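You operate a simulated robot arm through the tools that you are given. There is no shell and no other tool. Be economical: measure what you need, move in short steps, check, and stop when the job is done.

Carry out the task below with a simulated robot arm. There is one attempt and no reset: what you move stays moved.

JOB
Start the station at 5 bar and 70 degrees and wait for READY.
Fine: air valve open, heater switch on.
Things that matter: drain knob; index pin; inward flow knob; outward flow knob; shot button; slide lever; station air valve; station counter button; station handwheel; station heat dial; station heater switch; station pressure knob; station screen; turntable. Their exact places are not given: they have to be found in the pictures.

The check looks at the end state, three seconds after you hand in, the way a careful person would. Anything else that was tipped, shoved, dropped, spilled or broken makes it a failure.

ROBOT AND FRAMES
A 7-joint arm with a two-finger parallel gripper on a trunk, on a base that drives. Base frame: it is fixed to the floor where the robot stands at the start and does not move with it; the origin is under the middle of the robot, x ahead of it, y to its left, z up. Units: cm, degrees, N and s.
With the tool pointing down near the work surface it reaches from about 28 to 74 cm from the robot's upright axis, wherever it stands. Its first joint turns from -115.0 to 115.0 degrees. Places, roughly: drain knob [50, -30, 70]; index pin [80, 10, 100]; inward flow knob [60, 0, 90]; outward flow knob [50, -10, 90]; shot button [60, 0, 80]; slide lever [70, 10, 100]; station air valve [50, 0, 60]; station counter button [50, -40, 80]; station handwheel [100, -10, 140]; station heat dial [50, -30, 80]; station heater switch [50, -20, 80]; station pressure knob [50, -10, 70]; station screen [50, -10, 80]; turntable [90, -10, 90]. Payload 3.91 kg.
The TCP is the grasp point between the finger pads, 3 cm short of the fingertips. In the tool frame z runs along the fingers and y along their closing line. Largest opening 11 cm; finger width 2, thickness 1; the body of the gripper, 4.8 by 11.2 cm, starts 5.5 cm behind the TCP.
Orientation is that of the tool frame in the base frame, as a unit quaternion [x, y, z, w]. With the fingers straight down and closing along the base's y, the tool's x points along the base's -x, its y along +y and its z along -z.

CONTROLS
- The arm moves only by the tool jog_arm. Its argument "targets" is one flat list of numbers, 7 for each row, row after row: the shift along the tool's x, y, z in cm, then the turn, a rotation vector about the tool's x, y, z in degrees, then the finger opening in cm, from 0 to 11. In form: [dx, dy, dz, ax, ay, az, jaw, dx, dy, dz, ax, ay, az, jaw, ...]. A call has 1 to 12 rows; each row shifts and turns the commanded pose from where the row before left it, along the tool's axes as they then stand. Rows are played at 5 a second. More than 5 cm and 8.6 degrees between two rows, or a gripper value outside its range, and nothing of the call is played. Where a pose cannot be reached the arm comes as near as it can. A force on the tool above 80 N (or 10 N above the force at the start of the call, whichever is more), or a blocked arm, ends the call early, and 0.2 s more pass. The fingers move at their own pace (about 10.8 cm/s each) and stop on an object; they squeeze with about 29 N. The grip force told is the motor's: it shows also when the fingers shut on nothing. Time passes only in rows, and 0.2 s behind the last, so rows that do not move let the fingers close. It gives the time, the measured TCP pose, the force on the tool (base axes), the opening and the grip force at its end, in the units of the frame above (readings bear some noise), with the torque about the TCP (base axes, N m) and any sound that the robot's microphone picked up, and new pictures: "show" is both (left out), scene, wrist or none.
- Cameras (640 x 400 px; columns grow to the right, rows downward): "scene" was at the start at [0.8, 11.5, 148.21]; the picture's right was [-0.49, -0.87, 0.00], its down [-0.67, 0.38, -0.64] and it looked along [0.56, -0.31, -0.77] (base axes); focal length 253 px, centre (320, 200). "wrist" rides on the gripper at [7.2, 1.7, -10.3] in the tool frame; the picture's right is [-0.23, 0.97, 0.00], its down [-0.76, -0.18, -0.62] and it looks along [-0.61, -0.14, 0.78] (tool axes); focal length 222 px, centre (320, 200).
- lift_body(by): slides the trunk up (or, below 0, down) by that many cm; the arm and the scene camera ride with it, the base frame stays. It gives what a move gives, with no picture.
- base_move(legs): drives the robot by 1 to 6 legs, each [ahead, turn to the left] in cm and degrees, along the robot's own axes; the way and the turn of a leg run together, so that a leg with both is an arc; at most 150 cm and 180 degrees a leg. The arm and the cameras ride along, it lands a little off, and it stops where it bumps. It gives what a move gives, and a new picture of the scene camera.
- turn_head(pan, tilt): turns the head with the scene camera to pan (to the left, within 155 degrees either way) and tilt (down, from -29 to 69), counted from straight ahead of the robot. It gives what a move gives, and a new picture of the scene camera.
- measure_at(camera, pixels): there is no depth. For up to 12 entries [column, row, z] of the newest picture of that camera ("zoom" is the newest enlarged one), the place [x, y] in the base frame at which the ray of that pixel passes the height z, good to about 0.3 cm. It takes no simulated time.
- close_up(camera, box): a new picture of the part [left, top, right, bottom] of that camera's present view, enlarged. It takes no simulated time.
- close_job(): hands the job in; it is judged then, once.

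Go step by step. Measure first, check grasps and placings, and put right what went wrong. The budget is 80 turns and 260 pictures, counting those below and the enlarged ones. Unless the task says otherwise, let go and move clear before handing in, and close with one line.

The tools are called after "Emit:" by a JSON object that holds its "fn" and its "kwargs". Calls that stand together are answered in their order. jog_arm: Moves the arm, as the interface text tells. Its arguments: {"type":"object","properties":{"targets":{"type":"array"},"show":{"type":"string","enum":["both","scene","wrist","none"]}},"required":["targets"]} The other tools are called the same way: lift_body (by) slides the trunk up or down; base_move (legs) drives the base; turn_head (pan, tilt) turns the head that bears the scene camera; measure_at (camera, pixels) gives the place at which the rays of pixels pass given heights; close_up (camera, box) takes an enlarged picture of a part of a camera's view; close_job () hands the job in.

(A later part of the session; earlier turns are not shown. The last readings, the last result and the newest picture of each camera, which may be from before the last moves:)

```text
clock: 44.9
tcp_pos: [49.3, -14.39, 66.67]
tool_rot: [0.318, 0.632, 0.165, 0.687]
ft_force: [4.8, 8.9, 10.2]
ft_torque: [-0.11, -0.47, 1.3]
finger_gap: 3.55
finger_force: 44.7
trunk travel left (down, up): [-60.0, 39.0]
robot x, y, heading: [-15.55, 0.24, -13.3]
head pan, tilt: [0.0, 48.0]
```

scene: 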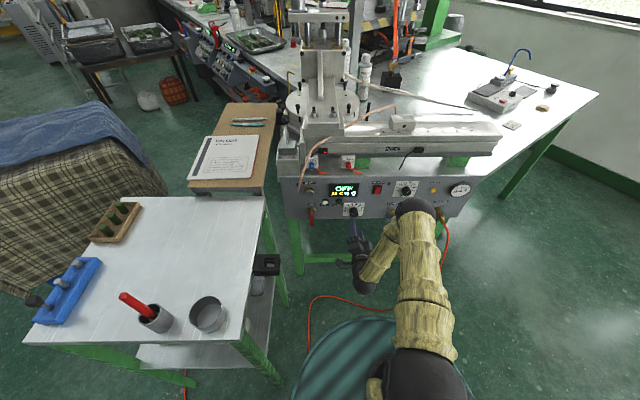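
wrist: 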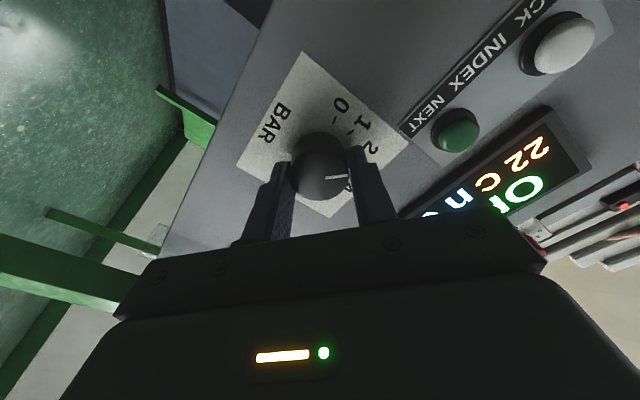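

Gripped at 3.55 cm. I'll turn clockwise 86°.

Emit:
{"fn": "jog_arm", "kwargs": {"targets": [0, 0, 0, 0, 0, 7.8, 2, 0, 0, 0, 0, 0, 7.8, 2, 0, 0, 0, 0, 0, 7.8, 2, 0, 0, 0, 0, 0, 7.8, 2, 0, 0, 0, 0, 0, 7.8, 2, 0, 0, 0, 0, 0, 7.8, 2, 0, 0, 0, 0, 0, 7.8, 2, 0, 0, 0, 0, 0, 7.8, 2, 0, 0, 0, 0, 0, 7.8, 2, 0, 0, 0, 0, 0, 7.8, 2, 0, 0, 0, 0, 0, 7.8, 2, 0, 0, 0, 0, 0, 0, 2], "show": "none"}}

Emit:
{"fn": "jog_arm", "kwargs": {"targets": [0, 0, 0, 0, 0, 0, 5.5, 0, 0, 0, 0, 0, 0, 5.5, 0, 0, -2.5, 0, 0, 0, 5.5, 0, 0, -2.5, 0, 0, 0, 5.5, 0, 0, -2.5, 0, 0, 0, 5.5, 0, 0, 0, 0, 0, 0, 5.5], "show": "both"}}

Emit:
{"fn": "close_up", "kwargs": {"camera": "wrist", "box": [240, 70, 400, 170]}}

Emit:
{"fn": "close_up", "kwargs": {"camera": "scene", "box": [296, 165, 424, 245]}}

```text
clock: 47.5
tcp_pos: [49.23, -14.55, 66.31]
tool_rot: [0.667, 0.249, 0.585, 0.389]
ft_force: [10.8, 19.2, -23.4]
ft_torque: [-0.17, -0.51, 0.29]
finger_gap: 3.54
finger_force: 45.4
trunk travel left (down, up): [-60.0, 39.0]
robot x, y, heading: [-15.66, 0.06, -13.4]
head pan, tilt: [0.0, 48.0]
```

```text
clock: 48.9
tcp_pos: [41.86, -13.01, 66.79]
tool_rot: [0.665, 0.246, 0.588, 0.39]
ft_force: [0.0, -0.3, 0.7]
ft_torque: [0.01, 0.03, 0.0]
finger_gap: 5.5
finger_force: 0.0
trunk travel left (down, up): [-60.0, 39.0]
robot x, y, heading: [-15.92, 0.31, -13.4]
head pan, tilt: [0.0, 48.0]
```

scene: 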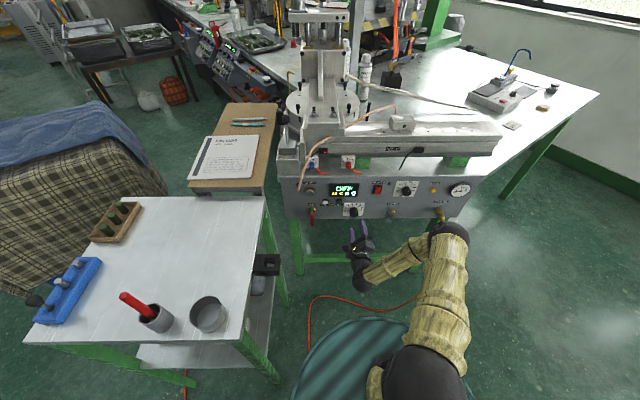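
wrist: 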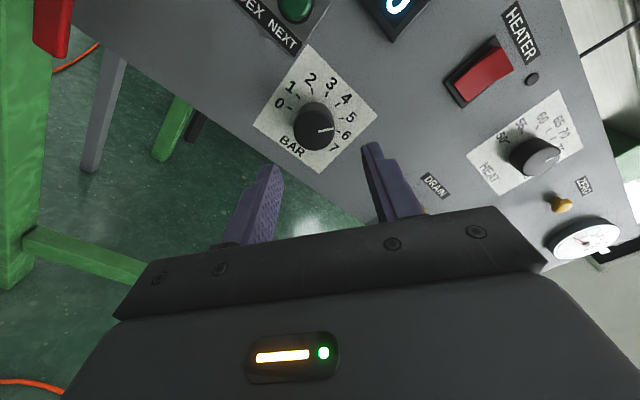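

```text
4.00 times, centred on (320, 120) of wrist
```

zoom: 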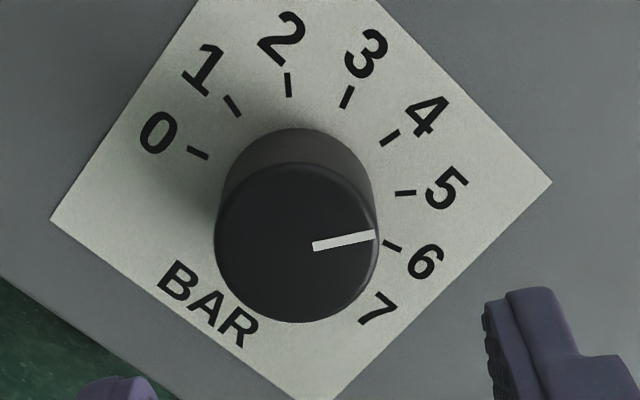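

```text
5.00 times, centred on (360, 205) of scene
```

zoom: 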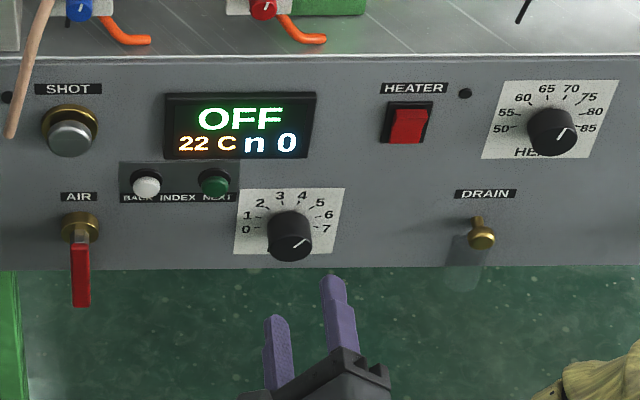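

The pressure pointer is around 4.8–5; the gauge will confirm once air is on. Next is the air valve: roll to 90°, close the fingers as a poker, and move to the left of the lever with a standoff.

Emit:
{"fn": "jog_arm", "kwargs": {"targets": [0, 0, 0, 0, 0, -7.2, 3, 0, 0, 0, 0, 0, -7.2, 0, 0, 0, 0, 0, 0, -7.2, 0, 0, 0, 0, 0, 0, -7.2, 0, 0, 0, 0, 0, 0, -7.2, 0, 3.96, -1.16, 0, 0, 0, 0, 0, 3.96, -1.16, 0, 0, 0, 0, 0, 3.96, -1.16, 0, 0, 0, 0, 0, 3.96, -1.16, 0, 0, 0, 0, 0, 3.96, -1.16, 0, 0, 0, 0, 0, 0, 0, 0, 0, 0, 0, 0], "show": "both"}}

Emit:
{"fn": "close_up", "kwargs": {"camera": "scene", "box": [280, 170, 376, 230]}}

```text
clock: 51.3
tcp_pos: [46.3, 6.31, 60.63]
tool_rot: [0.556, 0.439, 0.438, 0.554]
ft_force: [0.4, 0.1, -0.3]
ft_torque: [0.0, -0.01, -0.02]
finger_gap: 0.02
finger_force: 29.3
trunk travel left (down, up): [-60.0, 39.0]
robot x, y, heading: [-15.67, 0.12, -13.4]
head pan, tilt: [0.0, 48.0]
```

scene: 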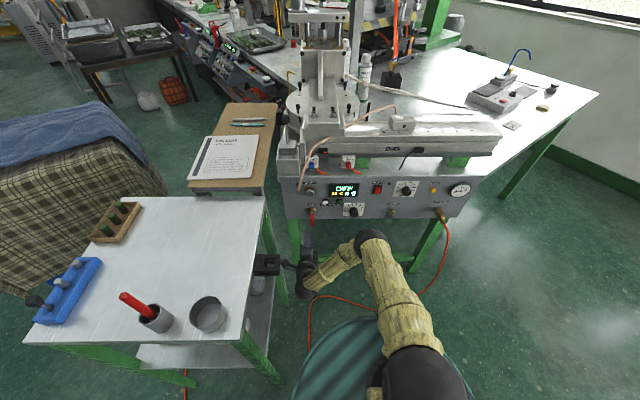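
wrist: 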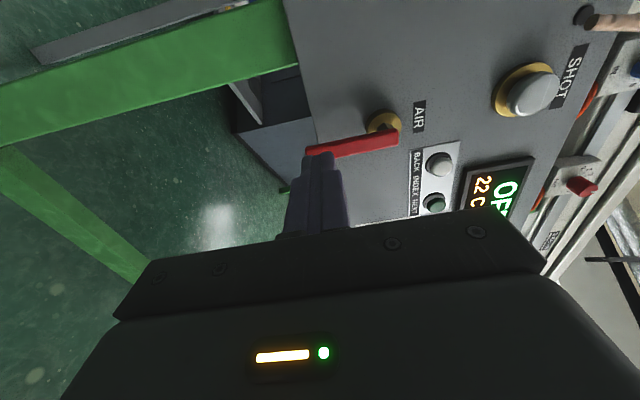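

```text
6.67 times, centred on (328, 200) of scene
```

zoom: 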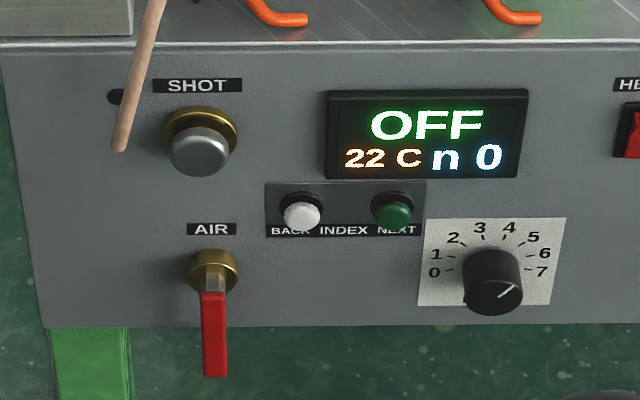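

The lever runs from about (310,155) to (395,140) in the wrist view, slightly right of the poker. I'll shift left 0.9, insert, then push its tip right (counter-clockwise, the usual way to open) for the first 40°.

Emit:
{"fn": "jog_arm", "kwargs": {"targets": [0.9, 0.7, 0, 0, 0, 0, 0, 0, 0, 2.2, 0, 0, 0, 0, 0, 0, 2.2, 0, 0, 0, 0, 0, 0, 2.1, 0, 0, 0, 0, -1.3, -0.15, 0, 0, 0, 0, 0, -1.35, -0.15, 0, 0, 0, 0, 0, -1.06, 0.2, 0, 0, 0, 0, 0, -1.06, 0.27, 0, 0, 0, 0, 0], "show": "both"}}

Emit:
{"fn": "close_up", "kwargs": {"camera": "scene", "box": [280, 170, 376, 230]}}

```text
clock: 53.1
tcp_pos: [52.0, 0.98, 61.66]
tool_rot: [0.556, 0.439, 0.438, 0.553]
ft_force: [-0.5, 0.4, 0.3]
ft_torque: [0.0, 0.0, 0.01]
finger_gap: 0.0
finger_force: 29.5
trunk travel left (down, up): [-60.0, 39.0]
robot x, y, heading: [-15.98, 0.15, -13.4]
head pan, tilt: [0.0, 48.0]
```

scene: 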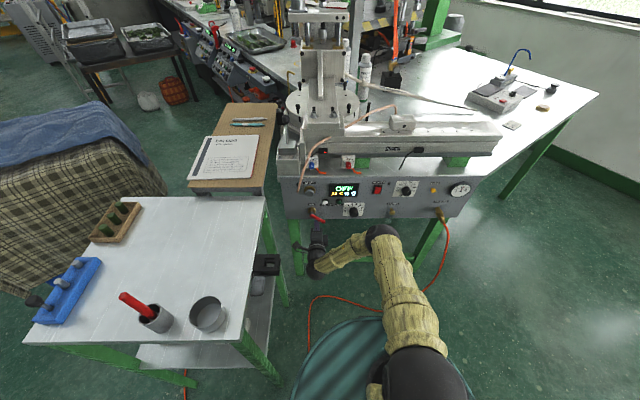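
wrist: 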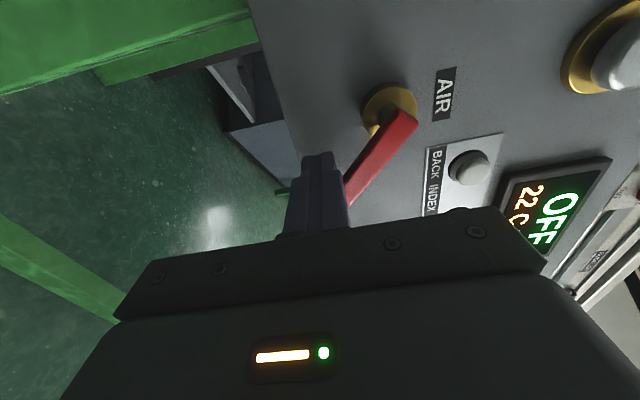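

```text
6.67 times, centred on (328, 200) of scene
```

zoom: 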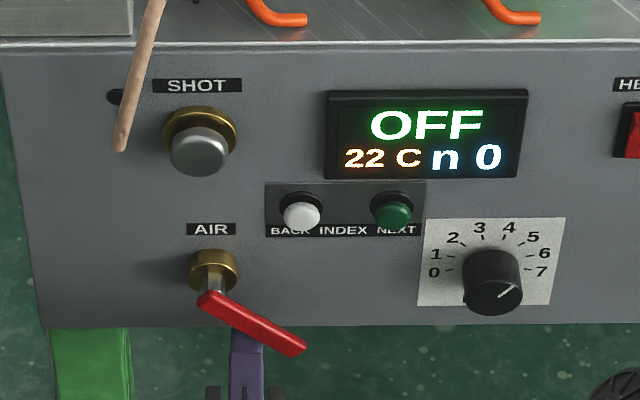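

The lever turns freely, now at about 45°. I'll continue the arc.

Emit:
{"fn": "jog_arm", "kwargs": {"targets": [-0.92, 0.55, 0, 0, 0, 0, 0, -0.92, 0.62, 0, 0, 0, 0, 0, -0.7, 0.85, 0, 0, 0, 0, 0, -0.6, 0.9, 0, 0, 0, 0, 0, -0.48, 1.2, 0, 0, 0, 0, 0, 0, 0.5, 0, 0, 0, 0, 0, 0, 0, 0, 0, 0, 0, 0], "show": "both"}}

Emit:
{"fn": "close_up", "kwargs": {"camera": "scene", "box": [280, 170, 376, 230]}}

Emit:
{"fn": "close_up", "kwargs": {"camera": "scene", "box": [440, 175, 480, 200]}}

```text
clock: 54.7
tcp_pos: [51.0, -2.31, 65.01]
tool_rot: [0.562, 0.451, 0.431, 0.543]
ft_force: [17.2, 11.8, -69.9]
ft_torque: [-0.54, 1.08, 0.05]
finger_gap: 0.02
finger_force: 28.6
trunk travel left (down, up): [-60.0, 39.0]
robot x, y, heading: [-15.63, -0.24, -13.4]
head pan, tilt: [0.0, 48.0]
```

scene: 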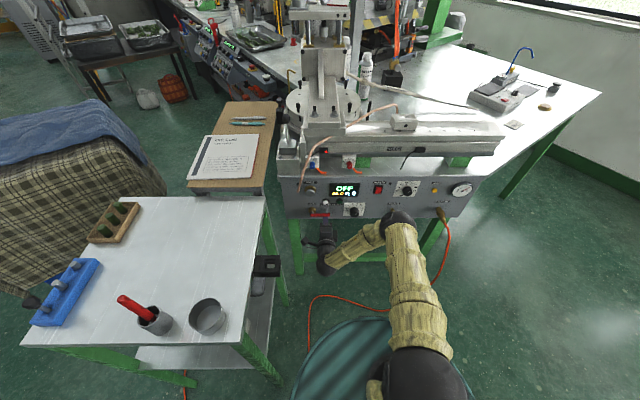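
wrist: 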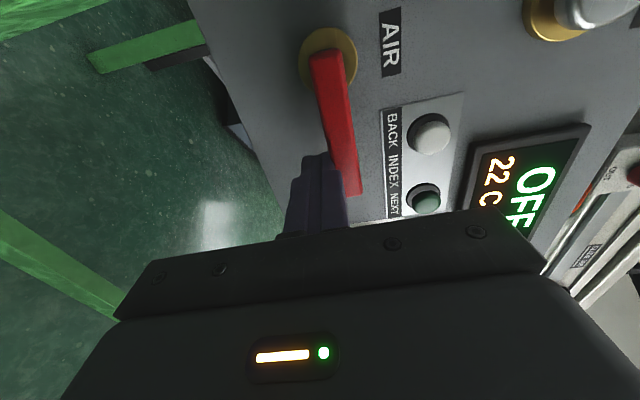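

```text
6.67 times, centred on (328, 200) of scene
```

zoom: 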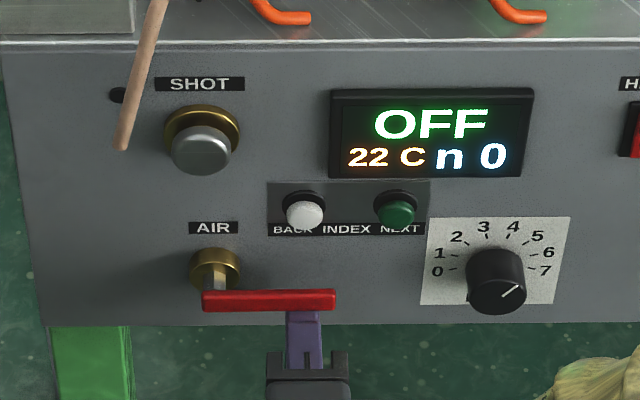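

```text
16.00 times, centred on (460, 188) of scene
```

zoom: 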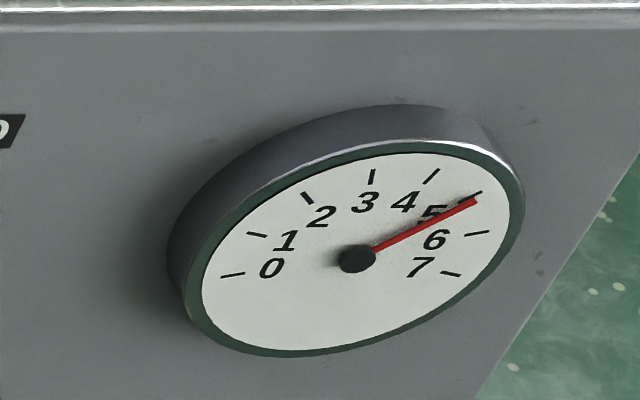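

The valve is fully open and the gauge reads about 5. I'll release the push force downward, back off, and look at the gauge and screen.

Emit:
{"fn": "jog_arm", "kwargs": {"targets": [0, -1, 0, 0, 0, 0, 0, 0, -1.2, 0, 0, 0, 0, 0, 0, 0, -2.5, 0, 0, 0, 0, 0, 0, -2.5, 0, 0, 0, 0, 0, 0, -2.5, 0, 0, 0, 0, 0, 0, 0, 0, 0, 0, 0], "show": "scene"}}

Emit:
{"fn": "close_up", "kwargs": {"camera": "scene", "box": [296, 165, 424, 245]}}

Emit:
{"fn": "close_up", "kwargs": {"camera": "scene", "box": [448, 179, 474, 195]}}

```text
clock: 56.1
tcp_pos: [43.73, -0.76, 64.35]
tool_rot: [0.556, 0.439, 0.438, 0.553]
ft_force: [0.1, -0.9, -0.5]
ft_torque: [0.02, 0.04, -0.04]
finger_gap: 0.02
finger_force: 29.6
trunk travel left (down, up): [-60.0, 39.0]
robot x, y, heading: [-15.92, 0.01, -13.2]
head pan, tilt: [0.0, 48.0]
```

scene: 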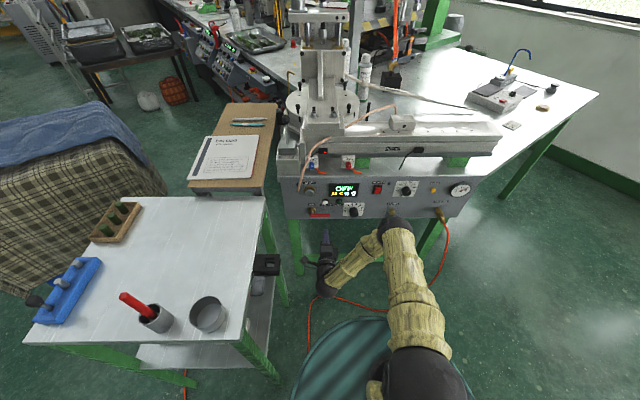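

```text
5.00 times, centred on (360, 205) of scene
```

zoom: 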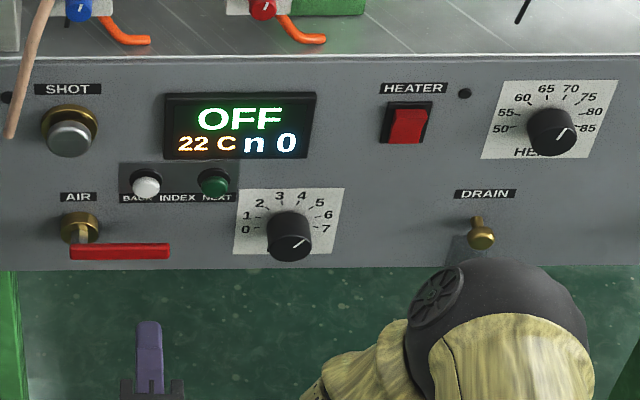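

```text
16.00 times, centred on (461, 187) of scene
```

zoom: 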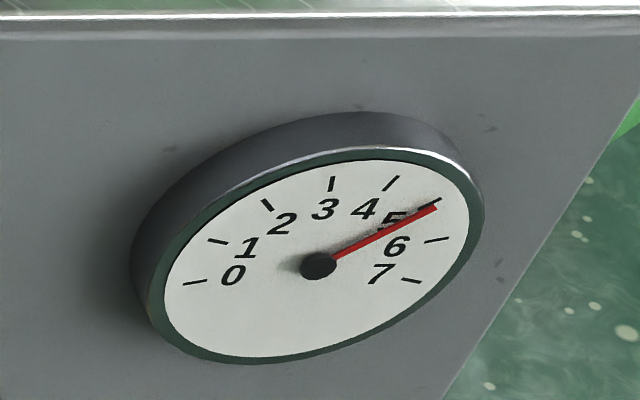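

Gauge is close to 5. Now I'll go to the heater switch (v≈-10, z≈80), staying back for a look.

Emit:
{"fn": "jog_arm", "kwargs": {"targets": [-3.9, 3.05, 0, 0, 0, 0, 0, -3.9, 3.05, 0, 0, 0, 0, 0, -3.9, 3.05, 0, 0, 0, 0, 0, -3.9, 3.05, 0, 0, 0, 0, 0, -3.9, 3.05, 0, 0, 0, 0, 0, 0, 0, 0, 0, 0, 0, 0], "show": "wrist"}}

Emit:
{"fn": "close_up", "kwargs": {"camera": "wrist", "box": [240, 60, 400, 160]}}

Emit:
{"fn": "close_up", "kwargs": {"camera": "scene", "box": [362, 175, 394, 195]}}

```text
clock: 57.5
tcp_pos: [39.32, -19.42, 79.78]
tool_rot: [0.556, 0.44, 0.438, 0.553]
ft_force: [0.5, -0.2, -0.4]
ft_torque: [-0.01, 0.01, -0.03]
finger_gap: 0.0
finger_force: 29.1
trunk travel left (down, up): [-60.0, 39.0]
robot x, y, heading: [-15.85, 0.36, -13.4]
head pan, tilt: [0.0, 48.0]
```

wrist: 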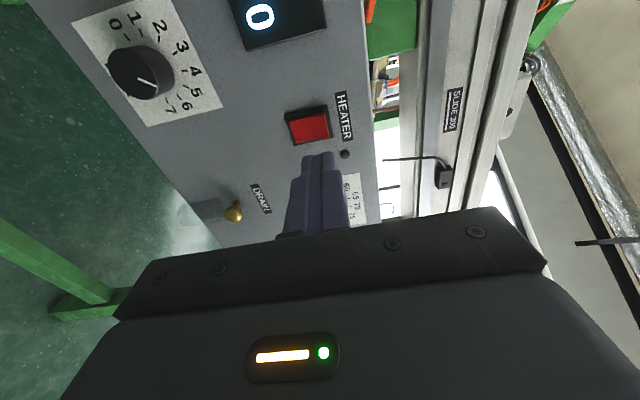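

```text
4.00 times, centred on (320, 110) of wrist
```

zoom: 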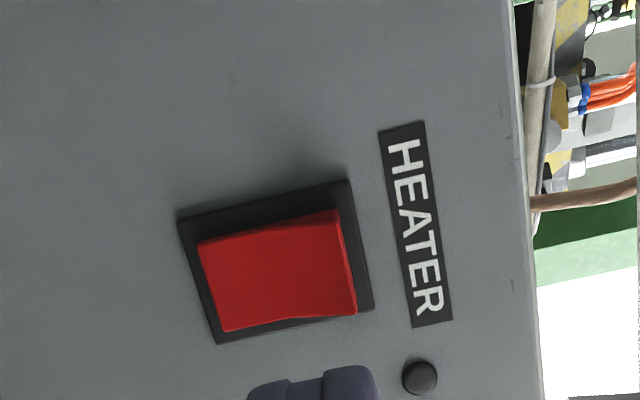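

```text
16.00 times, centred on (378, 185) of scene
```

zoom: 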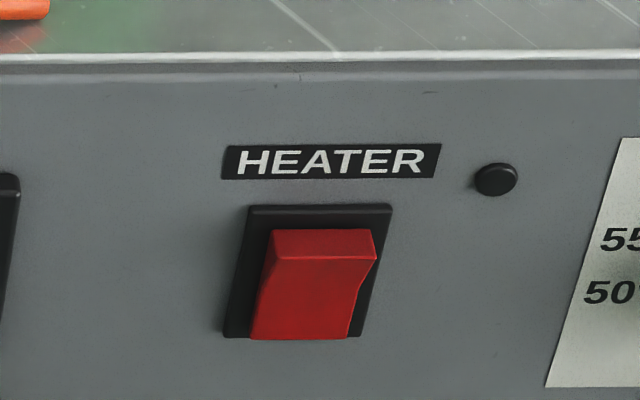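

The rocker's upper half stands proud and the lower half is in, so I need to press the upper half. I'll shift up 0.8 and right 0.5, then advance in small steps.

Emit:
{"fn": "jog_arm", "kwargs": {"targets": [-0.5, 0.8, 0, 0, 0, 0, 0, 0, 0, 3, 0, 0, 0, 0, 0, 0, 3, 0, 0, 0, 0, 0, 0, 1, 0, 0, 0, 0, 0, 0, 0.4, 0, 0, 0, 0, 0, 0, 0.4, 0, 0, 0, 0, 0, 0, 0, 0, 0, 0, 0], "show": "wrist"}}

Emit:
{"fn": "close_up", "kwargs": {"camera": "scene", "box": [324, 165, 404, 215]}}

```text
clock: 59.1
tcp_pos: [46.9, -22.14, 80.32]
tool_rot: [0.555, 0.44, 0.438, 0.554]
ft_force: [-1.0, 0.6, 0.0]
ft_torque: [0.0, -0.03, 0.02]
finger_gap: 0.0
finger_force: 29.8
trunk travel left (down, up): [-60.0, 39.0]
robot x, y, heading: [-16.19, -0.08, -13.3]
head pan, tilt: [0.0, 48.0]
```

wrist: 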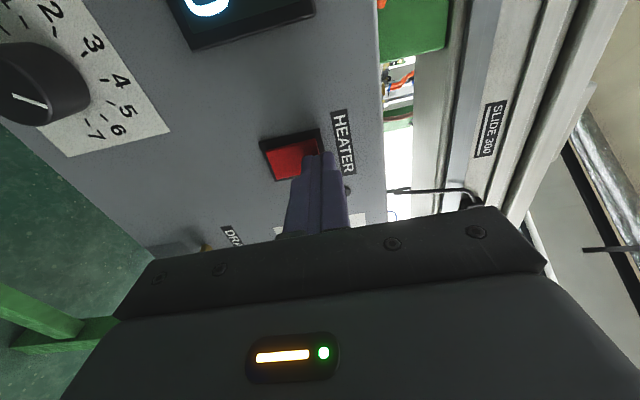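

```text
8.00 times, centred on (364, 190) of scene
```

zoom: 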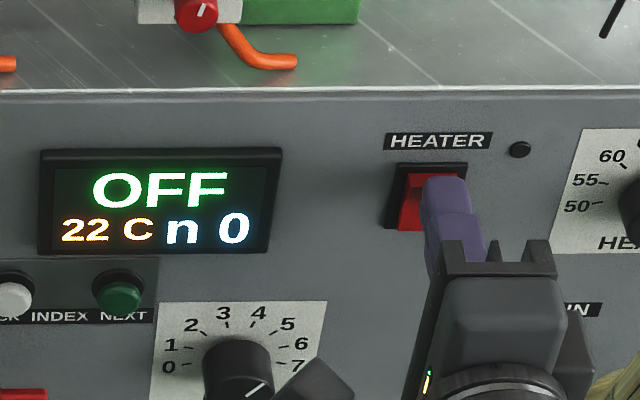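

No contact yet, and the poker sits about 0.7 cm right of centre. I'll shift left and press in small steps.

Emit:
{"fn": "jog_arm", "kwargs": {"targets": [0.7, 0, 0, 0, 0, 0, 0, 0, 0, 0.4, 0, 0, 0, 0, 0, 0, 0.4, 0, 0, 0, 0, 0, 0, 0.4, 0, 0, 0, 0, 0, 0, 0.4, 0, 0, 0, 0, 0, 0, 0, 0, 0, 0, 0], "show": "wrist"}}

Emit:
{"fn": "close_up", "kwargs": {"camera": "scene", "box": [324, 165, 404, 215]}}

```text
clock: 60.3
tcp_pos: [47.56, -21.33, 80.43]
tool_rot: [0.558, 0.44, 0.437, 0.552]
ft_force: [-43.6, 10.4, 21.1]
ft_torque: [0.0, -0.19, 0.06]
finger_gap: 0.0
finger_force: 28.8
trunk travel left (down, up): [-60.0, 39.0]
robot x, y, heading: [-15.86, 0.37, -13.7]
head pan, tilt: [0.0, 48.0]
stopped in row 6: the force on the tool passed its limit at 90 N (the readings are from after the stop); the commanded pose is now the measured one
```

wrist: 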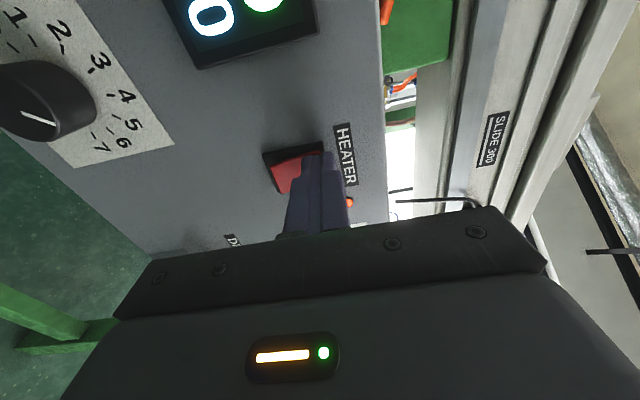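

```text
8.00 times, centred on (364, 190) of scene
```

zoom: 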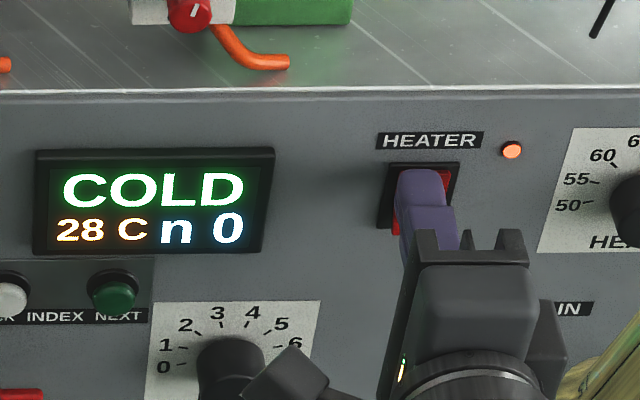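

The heater is on: the lamp is lit and the screen shows COLD 28 C. I'll back off, then check the gauge and dials from the heat-dial side while it warms.

Emit:
{"fn": "jog_arm", "kwargs": {"targets": [0, 0, -2, 0, 0, 0, 0, 0, 0, -3, 0, 0, 0, 0, 0, 0, -3, 0, 0, 0, 0, -3.5, 0, 0, 0, 0, 0, 0, -4, 0, 0, 0, 0, 0, 0, 0, 0, 0, 0, 0, 0, 0], "show": "both"}}

Emit:
{"fn": "close_up", "kwargs": {"camera": "scene", "box": [296, 165, 424, 245]}}

Emit:
{"fn": "close_up", "kwargs": {"camera": "scene", "box": [390, 178, 422, 198]}}

```text
clock: 61.7
tcp_pos: [38.29, -27.45, 80.0]
tool_rot: [0.559, 0.442, 0.436, 0.549]
ft_force: [0.4, -0.6, 0.9]
ft_torque: [0.01, -0.01, 0.01]
finger_gap: 0.0
finger_force: 28.9
trunk travel left (down, up): [-60.0, 39.0]
robot x, y, heading: [-15.79, 0.02, -13.6]
head pan, tilt: [0.0, 48.0]
```

scene: 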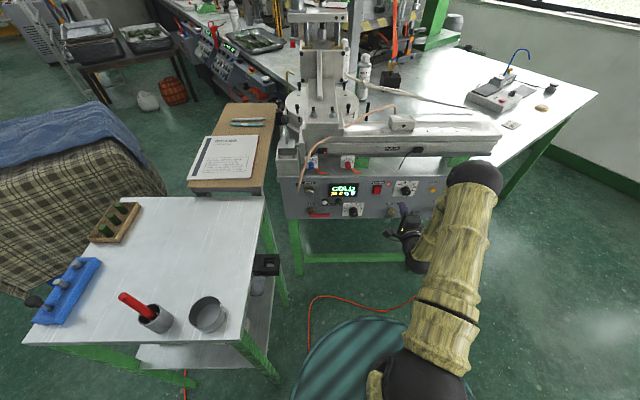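
wrist: 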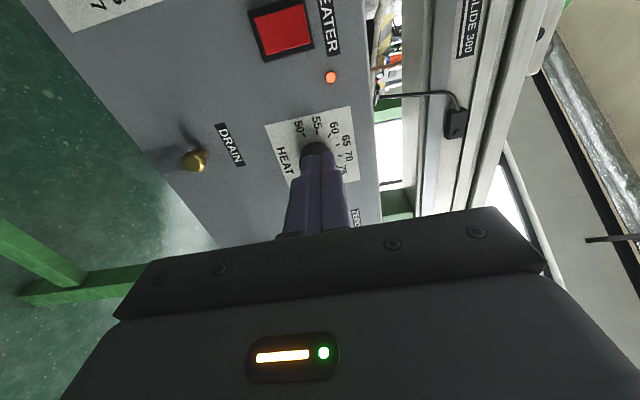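

```text
5.00 times, centred on (360, 205) of scene
```

zoom: 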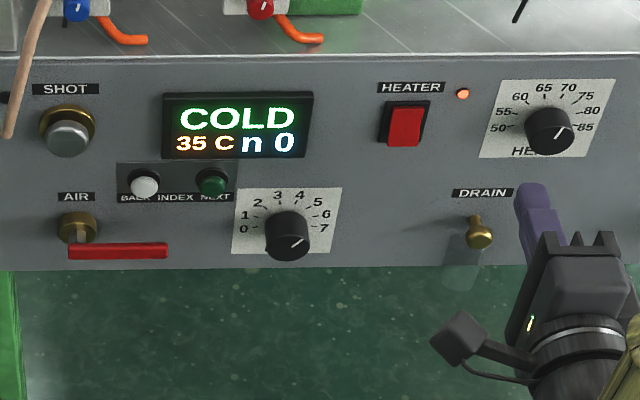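

```text
16.00 times, centred on (406, 188) of scene
```

zoom: 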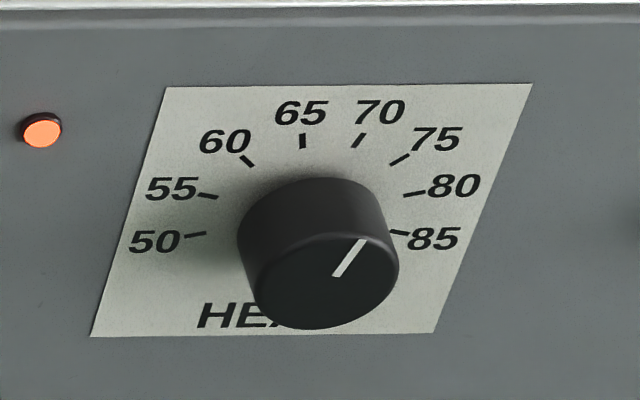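

It's heating about 5 °C/s. I'll back further off to clear the view and wait.

Emit:
{"fn": "jog_arm", "kwargs": {"targets": [2, -2, -2, 0, 0, 0, 0, 2, -2, 0, 0, 0, 0, 0, 2, -2, 0, 0, 0, 0, 0, 0, 0, 0, 0, 0, 0, 0, 0, 0, 0, 0, 0, 0, 0, 0, 0, 0, 0, 0, 0, 0, 0, 0, 0, 0, 0, 0, 0, 0, 0, 0, 0, 0, 0, 0, 0, 0, 0, 0, 0, 0, 0, 0, 0, 0, 0, 0, 0, 0, 0, 0, 0, 0, 0, 0, 0, 0, 0, 0, 0, 0, 0, 0], "show": "none"}}

Emit:
{"fn": "jog_arm", "kwargs": {"targets": [0, 0, 0, 0, 0, 0, 0, 0, 0, 0, 0, 0, 0, 0, 0, 0, 0, 0, 0, 0, 0, 0, 0, 0, 0, 0, 0, 0, 0, 0, 0, 0, 0, 0, 0, 0, 0, 0, 0, 0, 0, 0, 0, 0, 0, 0, 0, 0, 0, 0, 0, 0, 0, 0, 0, 0, 0, 0, 0, 0, 0, 0, 0, 0, 0, 0, 0, 0, 0, 0, 0, 0, 0, 0, 0, 0, 0, 0, 0, 0, 0, 0, 0, 0], "show": "none"}}

Emit:
{"fn": "jog_arm", "kwargs": {"targets": [0, 0, 0, 0, 0, 0, 0, 0, 0, 0, 0, 0, 0, 0, 0, 0, 0, 0, 0, 0, 0, 0, 0, 0, 0, 0, 0, 0, 0, 0, 0, 0, 0, 0, 0, 0, 0, 0, 0, 0, 0, 0, 0, 0, 0, 0, 0, 0, 0, 0, 0, 0, 0, 0, 0, 0, 0, 0, 0, 0, 0, 0, 0, 0, 0, 0, 0, 0, 0, 0, 0, 0, 0, 0, 0, 0, 0, 0, 0, 0, 0, 0, 0, 0], "show": "none"}}

Emit:
{"fn": "jog_arm", "kwargs": {"targets": [0, 0, 0, 0, 0, 0, 0, 0, 0, 0, 0, 0, 0, 0, 0, 0, 0, 0, 0, 0, 0, 0, 0, 0, 0, 0, 0, 0, 0, 0, 0, 0, 0, 0, 0, 0, 0, 0, 0, 0, 0, 0, 0, 0, 0, 0, 0, 0, 0, 0, 0, 0, 0, 0, 0, 0, 0, 0, 0, 0, 0, 0, 0, 0, 0, 0, 0, 0, 0, 0, 0, 0, 0, 0, 0, 0, 0, 0, 0, 0, 0, 0, 0, 0], "show": "scene"}}

Emit:
{"fn": "close_up", "kwargs": {"camera": "scene", "box": [296, 165, 424, 245]}}

Emit:
{"fn": "close_up", "kwargs": {"camera": "scene", "box": [444, 178, 476, 198]}}

```text
clock: 64.3
tcp_pos: [37.72, -20.53, 73.82]
tool_rot: [0.56, 0.443, 0.435, 0.549]
ft_force: [-0.1, 0.5, 0.1]
ft_torque: [-0.01, 0.03, -0.01]
finger_gap: 0.02
finger_force: 29.1
trunk travel left (down, up): [-60.0, 39.0]
robot x, y, heading: [-15.92, 0.14, -13.3]
head pan, tilt: [0.0, 48.0]
```

```text
clock: 66.9
tcp_pos: [37.66, -20.4, 73.87]
tool_rot: [0.56, 0.442, 0.436, 0.549]
ft_force: [-0.1, -0.7, -0.3]
ft_torque: [-0.01, -0.01, -0.02]
finger_gap: 0.03
finger_force: 29.3
trunk travel left (down, up): [-60.0, 39.0]
robot x, y, heading: [-15.43, -0.17, -13.4]
head pan, tilt: [0.0, 48.0]
```

```text
clock: 69.5
tcp_pos: [37.58, -20.59, 73.7]
tool_rot: [0.56, 0.443, 0.435, 0.548]
ft_force: [-0.4, 0.2, -0.5]
ft_torque: [-0.02, -0.01, 0.01]
finger_gap: 0.0
finger_force: 28.7
trunk travel left (down, up): [-60.0, 39.0]
robot x, y, heading: [-15.85, -0.11, -13.5]
head pan, tilt: [0.0, 48.0]
```

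```text
clock: 72.1
tcp_pos: [37.69, -20.52, 73.88]
tool_rot: [0.56, 0.442, 0.435, 0.549]
ft_force: [0.2, 0.6, 0.0]
ft_torque: [-0.01, -0.02, 0.02]
finger_gap: 0.0
finger_force: 28.5
trunk travel left (down, up): [-60.0, 39.0]
robot x, y, heading: [-15.76, 0.28, -13.4]
head pan, tilt: [0.0, 48.0]
```

scene: 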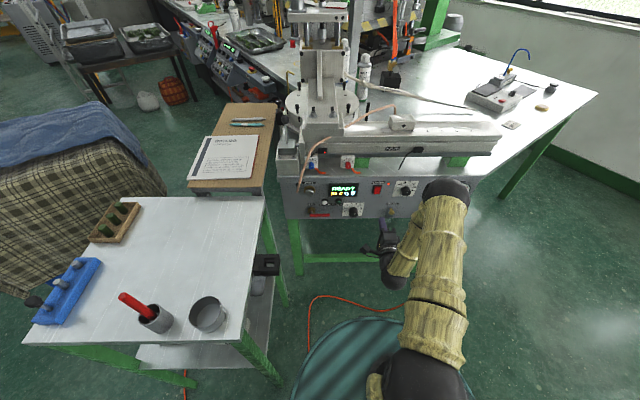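

```text
5.00 times, centred on (360, 205) of scene
```

zoom: 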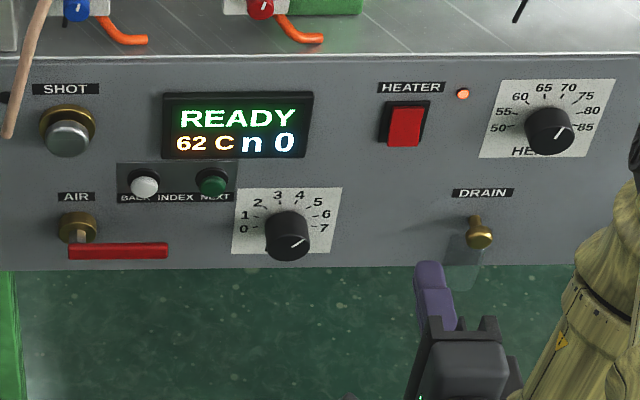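

```text
16.00 times, centred on (460, 188) of scene
```

zoom: 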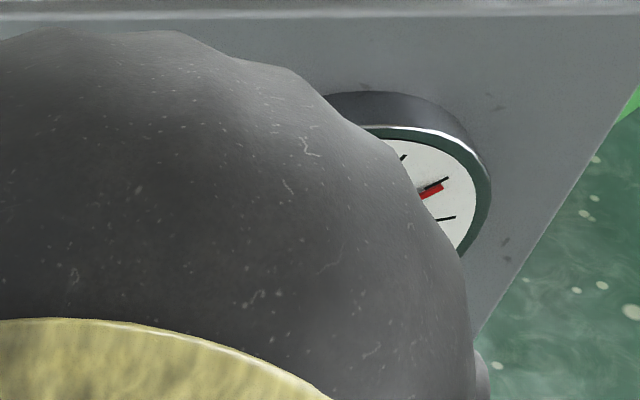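

READY is showing at 62 °C and still rising. While it settles I'll move the wrist camera in front of the gauge for a square look.

Emit:
{"fn": "jog_arm", "kwargs": {"targets": [-4, 0.8, 0, 0, 0, 0, 0, -4, 0.8, 0, 0, 0, 0, 0, -4, 0.8, 0, 0, 0, 0, 0, -4, 0.8, 0, 0, 0, 0, 0, -4, 0.8, 0, 0, 0, 0, 0, -3, 0, 0, 0, 0, 0, 0, 0, 0, 0, 0, 0, 0, 0, 0, 0, 0, 0, 0, 0, 0, 0, 0, 0, 0, 0, 0, 0, 0, 0, 0, 0, 0, 0, 0], "show": "both"}}

Emit:
{"fn": "close_up", "kwargs": {"camera": "scene", "box": [296, 165, 424, 245]}}

Emit:
{"fn": "close_up", "kwargs": {"camera": "wrist", "box": [240, 60, 400, 160]}}

```text
clock: 74.3
tcp_pos: [32.53, -43.03, 77.95]
tool_rot: [0.56, 0.442, 0.435, 0.549]
ft_force: [0.7, -0.8, 0.2]
ft_torque: [0.02, 0.0, 0.01]
finger_gap: 0.0
finger_force: 29.3
trunk travel left (down, up): [-60.0, 39.0]
robot x, y, heading: [-16.16, 0.14, -13.4]
head pan, tilt: [0.0, 48.0]
```

scene: 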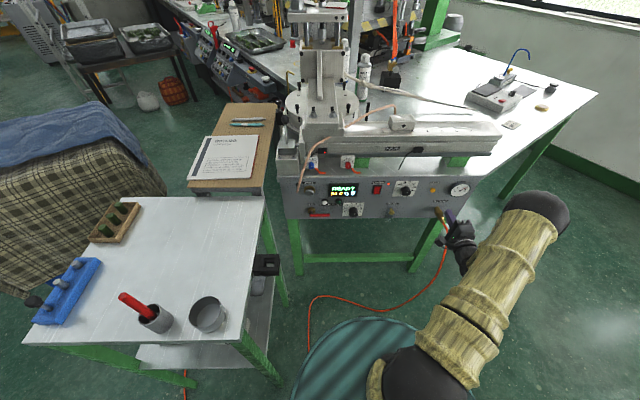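
wrist: 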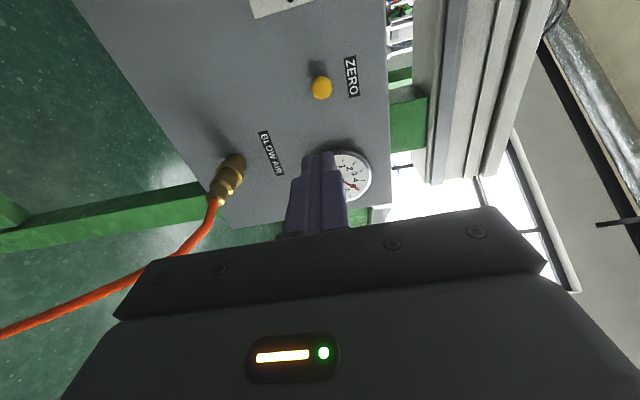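

```text
5.00 times, centred on (360, 205) of scene
```

zoom: 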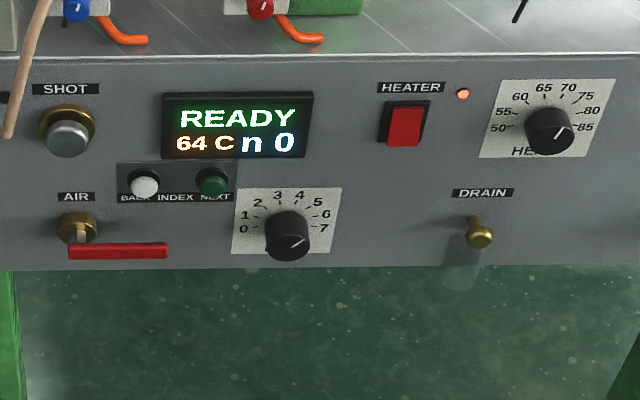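

```text
4.00 times, centred on (320, 110) of wrist
```

zoom: 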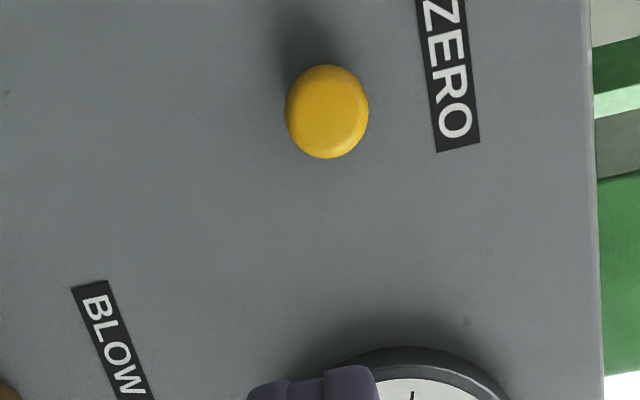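

64 °C and rising slowly. I'll move a bit more right and up for the gauge view, then wait on.

Emit:
{"fn": "jog_arm", "kwargs": {"targets": [-4, 0, 0, 0, 0, 0, 0, -4, 1, 0, 0, 0, 0, 0, -1, 1, 0, 0, 0, 0, 0, 0, 0, 0, 0, 0, 0, 0, 0, 0, 0, 0, 0, 0, 0, 0, 0, 0, 0, 0, 0, 0, 0, 0, 0, 0, 0, 0, 0, 0, 0, 0, 0, 0, 0, 0, 0, 0, 0, 0, 0, 0, 0, 0, 0, 0, 0, 0, 0, 0, 0, 0, 0, 0, 0, 0, 0, 0, 0, 0, 0, 0, 0, 0], "show": "wrist"}}

Emit:
{"fn": "close_up", "kwargs": {"camera": "wrist", "box": [300, 60, 396, 120]}}

Emit:
{"fn": "close_up", "kwargs": {"camera": "scene", "box": [444, 178, 476, 198]}}

Emit:
{"fn": "jog_arm", "kwargs": {"targets": [0, 0, 0, 0, 0, 0, 0, 0, 0, 0, 0, 0, 0, 0, 0, 0, 0, 0, 0, 0, 0, 0, 0, 0, 0, 0, 0, 0, 0, 0, 0, 0, 0, 0, 0, 0, 0, 0, 0, 0, 0, 0, 0, 0, 0, 0, 0, 0, 0, 0, 0, 0, 0, 0, 0, 0, 0, 0, 0, 0, 0, 0, 0, 0, 0, 0, 0, 0, 0, 0, 0, 0, 0, 0, 0, 0, 0, 0, 0, 0, 0, 0, 0, 0], "show": "none"}}

Emit:
{"fn": "jog_arm", "kwargs": {"targets": [0, 0, 0, 0, 0, 0, 0, 0, 0, 0, 0, 0, 0, 0, 0, 0, 0, 0, 0, 0, 0, 0, 0, 0, 0, 0, 0, 0, 0, 0, 0, 0, 0, 0, 0, 0, 0, 0, 0, 0, 0, 0, 0, 0, 0, 0, 0, 0, 0, 0, 0, 0, 0, 0, 0, 0, 0, 0, 0, 0, 0, 0, 0, 0, 0, 0, 0, 0, 0, 0, 0, 0, 0, 0, 0, 0, 0, 0, 0, 0, 0, 0, 0, 0], "show": "none"}}

Emit:
{"fn": "jog_arm", "kwargs": {"targets": [0, 0, 0, 0, 0, 0, 0, 0, 0, 0, 0, 0, 0, 0, 0, 0, 0, 0, 0, 0, 0, 0, 0, 0, 0, 0, 0, 0, 0, 0, 0, 0, 0, 0, 0, 0, 0, 0, 0, 0, 0, 0, 0, 0, 0, 0, 0, 0, 0, 0, 0, 0, 0, 0, 0, 0, 0, 0, 0, 0, 0, 0, 0, 0, 0, 0, 0, 0, 0, 0, 0, 0, 0, 0, 0, 0, 0, 0, 0, 0, 0, 0, 0, 0], "show": "none"}}

Emit:
{"fn": "close_up", "kwargs": {"camera": "scene", "box": [296, 165, 424, 245]}}

```text
clock: 76.9
tcp_pos: [30.44, -51.94, 79.81]
tool_rot: [0.56, 0.442, 0.435, 0.549]
ft_force: [-0.2, -0.7, -0.5]
ft_torque: [0.05, 0.0, -0.04]
finger_gap: 0.01
finger_force: 29.2
trunk travel left (down, up): [-60.0, 39.0]
robot x, y, heading: [-15.71, 0.35, -13.5]
head pan, tilt: [0.0, 48.0]
```

wrist: 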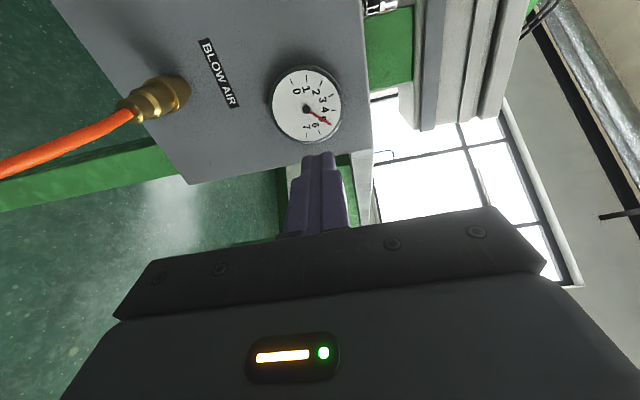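

```text
6.67 times, centred on (348, 90) of wrist
```

zoom: 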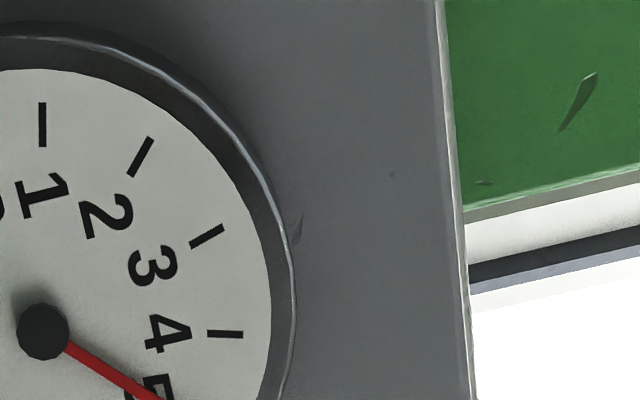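

```text
16.00 times, centred on (460, 188) of scene
```

zoom: 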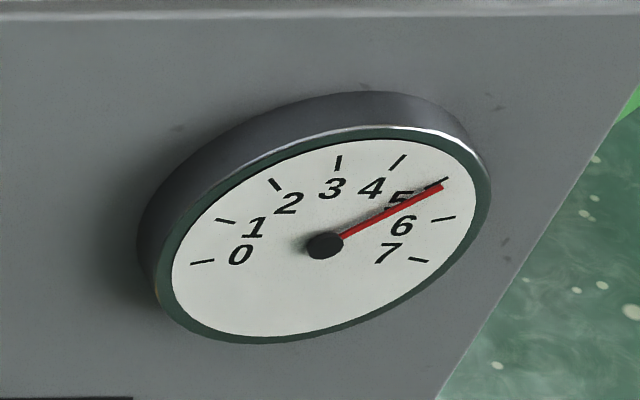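

```text
clock: 79.5
tcp_pos: [30.3, -51.99, 79.94]
tool_rot: [0.56, 0.441, 0.436, 0.55]
ft_force: [0.1, -0.8, 0.6]
ft_torque: [-0.04, -0.01, 0.0]
finger_gap: 0.0
finger_force: 29.4
trunk travel left (down, up): [-60.0, 39.0]
robot x, y, heading: [-15.92, 0.36, -13.1]
head pan, tilt: [0.0, 48.0]
```

```text
clock: 82.1
tcp_pos: [30.43, -51.84, 79.88]
tool_rot: [0.56, 0.442, 0.434, 0.55]
ft_force: [0.8, -1.0, 0.4]
ft_torque: [-0.02, 0.02, -0.01]
finger_gap: 0.01
finger_force: 29.2
trunk travel left (down, up): [-60.0, 39.0]
robot x, y, heading: [-15.9, 0.06, -13.5]
head pan, tilt: [0.0, 48.0]
```

```text
clock: 84.7
tcp_pos: [30.41, -51.87, 79.92]
tool_rot: [0.56, 0.441, 0.436, 0.549]
ft_force: [-0.9, -0.5, 0.0]
ft_torque: [0.0, 0.01, 0.03]
finger_gap: 0.0
finger_force: 28.5
trunk travel left (down, up): [-60.0, 39.0]
robot x, y, heading: [-15.87, 0.07, -13.8]
head pan, tilt: [0.0, 48.0]
```

```text
5.00 times, centred on (360, 205) of scene
```

zoom: 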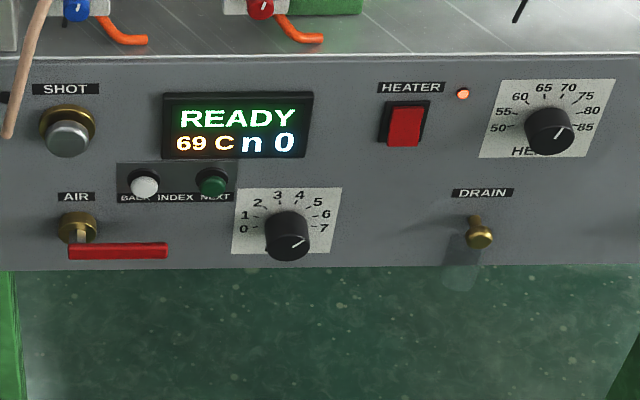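

Screen shows READY at 69 °C and nearing its setpoint. I'll take a square zoom of the gauge and wait to see where it settles.

Emit:
{"fn": "close_up", "kwargs": {"camera": "wrist", "box": [256, 55, 352, 150]}}

Emit:
{"fn": "jog_arm", "kwargs": {"targets": [0, 0, 0, 0, 0, 0, 0, 0, 0, 0, 0, 0, 0, 0, 0, 0, 0, 0, 0, 0, 0, 0, 0, 0, 0, 0, 0, 0, 0, 0, 0, 0, 0, 0, 0, 0, 0, 0, 0, 0, 0, 0, 0, 0, 0, 0, 0, 0, 0, 0, 0, 0, 0, 0, 0, 0, 0, 0, 0, 0, 0, 0, 0, 0, 0, 0, 0, 0, 0, 0, 0, 0, 0, 0, 0, 0, 0, 0, 0, 0, 0, 0, 0, 0], "show": "none"}}

Emit:
{"fn": "jog_arm", "kwargs": {"targets": [0, 0, 0, 0, 0, 0, 0, 0, 0, 0, 0, 0, 0, 0, 0, 0, 0, 0, 0, 0, 0, 0, 0, 0, 0, 0, 0, 0, 0, 0, 0, 0, 0, 0, 0, 0, 0, 0, 0, 0, 0, 0, 0, 0, 0, 0, 0, 0, 0, 0, 0, 0, 0, 0, 0, 0, 0, 0, 0, 0, 0, 0, 0, 0, 0, 0, 0, 0, 0, 0, 0, 0, 0, 0, 0, 0, 0, 0, 0, 0, 0, 0, 0, 0], "show": "none"}}

Emit:
{"fn": "jog_arm", "kwargs": {"targets": [0, 0, 0, 0, 0, 0, 0, 0, 0, 0, 0, 0, 0, 0, 0, 0, 0, 0, 0, 0, 0, 0, 0, 0, 0, 0, 0, 0, 0, 0, 0, 0, 0, 0, 0, 0, 0, 0, 0, 0, 0, 0, 0, 0, 0, 0, 0, 0, 0, 0, 0, 0, 0, 0, 0, 0, 0, 0, 0, 0, 0, 0, 0, 0, 0, 0, 0, 0, 0, 0, 0, 0, 0, 0, 0, 0, 0, 0, 0, 0, 0, 0, 0, 0], "show": "none"}}

Emit:
{"fn": "jog_arm", "kwargs": {"targets": [0, 0, 0, 0, 0, 0, 0, 0, 0, 0, 0, 0, 0, 0, 0, 0, 0, 0, 0, 0, 0, 0, 0, 0, 0, 0, 0, 0, 0, 0, 0, 0, 0, 0, 0, 0, 0, 0, 0, 0, 0, 0, 0, 0, 0, 0, 0, 0, 0, 0, 0, 0, 0, 0, 0, 0, 0, 0, 0, 0, 0, 0, 0, 0, 0, 0, 0, 0, 0, 0, 0, 0, 0, 0, 0, 0, 0, 0, 0, 0, 0, 0, 0, 0], "show": "none"}}

Emit:
{"fn": "close_up", "kwargs": {"camera": "scene", "box": [296, 165, 424, 245]}}

```text
4.21 times, centred on (304, 102) of wrist
```

zoom: 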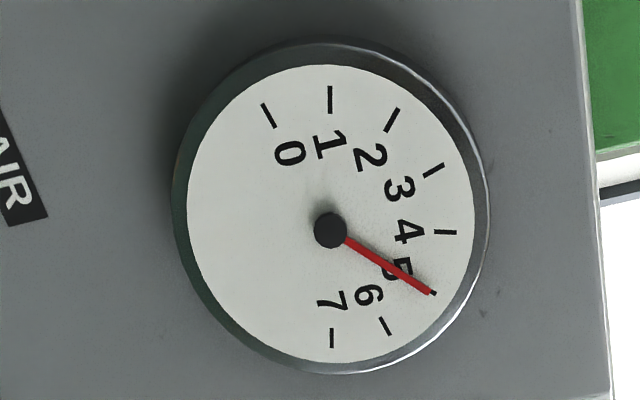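

```text
clock: 87.3
tcp_pos: [30.47, -51.87, 79.84]
tool_rot: [0.56, 0.442, 0.435, 0.549]
ft_force: [-0.5, 0.5, -0.7]
ft_torque: [-0.02, 0.02, 0.0]
finger_gap: 0.02
finger_force: 28.6
trunk travel left (down, up): [-60.0, 39.0]
robot x, y, heading: [-15.76, 0.1, -13.4]
head pan, tilt: [0.0, 48.0]
```

```text
clock: 89.9
tcp_pos: [30.49, -51.84, 79.92]
tool_rot: [0.56, 0.442, 0.435, 0.549]
ft_force: [0.6, 0.6, 0.6]
ft_torque: [0.0, -0.01, 0.02]
finger_gap: 0.0
finger_force: 28.8
trunk travel left (down, up): [-60.0, 39.0]
robot x, y, heading: [-15.56, -0.08, -13.5]
head pan, tilt: [0.0, 48.0]
```

```text
clock: 92.5
tcp_pos: [30.41, -51.92, 79.89]
tool_rot: [0.559, 0.442, 0.435, 0.55]
ft_force: [-0.5, 0.0, -0.6]
ft_torque: [-0.02, 0.01, -0.02]
finger_gap: 0.02
finger_force: 29.3
trunk travel left (down, up): [-60.0, 39.0]
robot x, y, heading: [-15.6, 0.15, -13.5]
head pan, tilt: [0.0, 48.0]
```

```text
clock: 95.1
tcp_pos: [30.44, -51.83, 79.86]
tool_rot: [0.559, 0.442, 0.435, 0.549]
ft_force: [-0.2, -0.2, 0.8]
ft_torque: [0.04, 0.0, -0.01]
finger_gap: 0.0
finger_force: 29.2
trunk travel left (down, up): [-60.0, 39.0]
robot x, y, heading: [-15.89, 0.49, -13.8]
head pan, tilt: [0.0, 48.0]
```

```text
5.00 times, centred on (360, 205) of scene
```

zoom: 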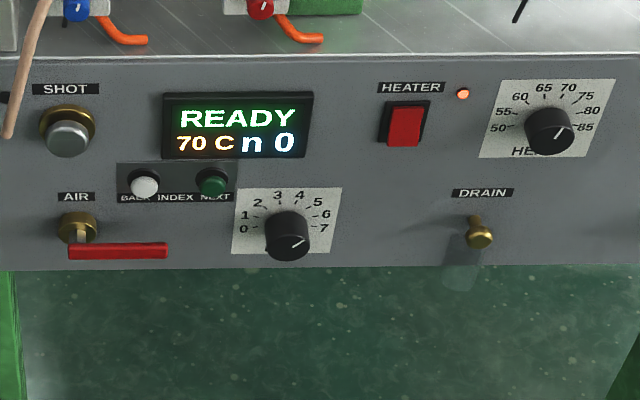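

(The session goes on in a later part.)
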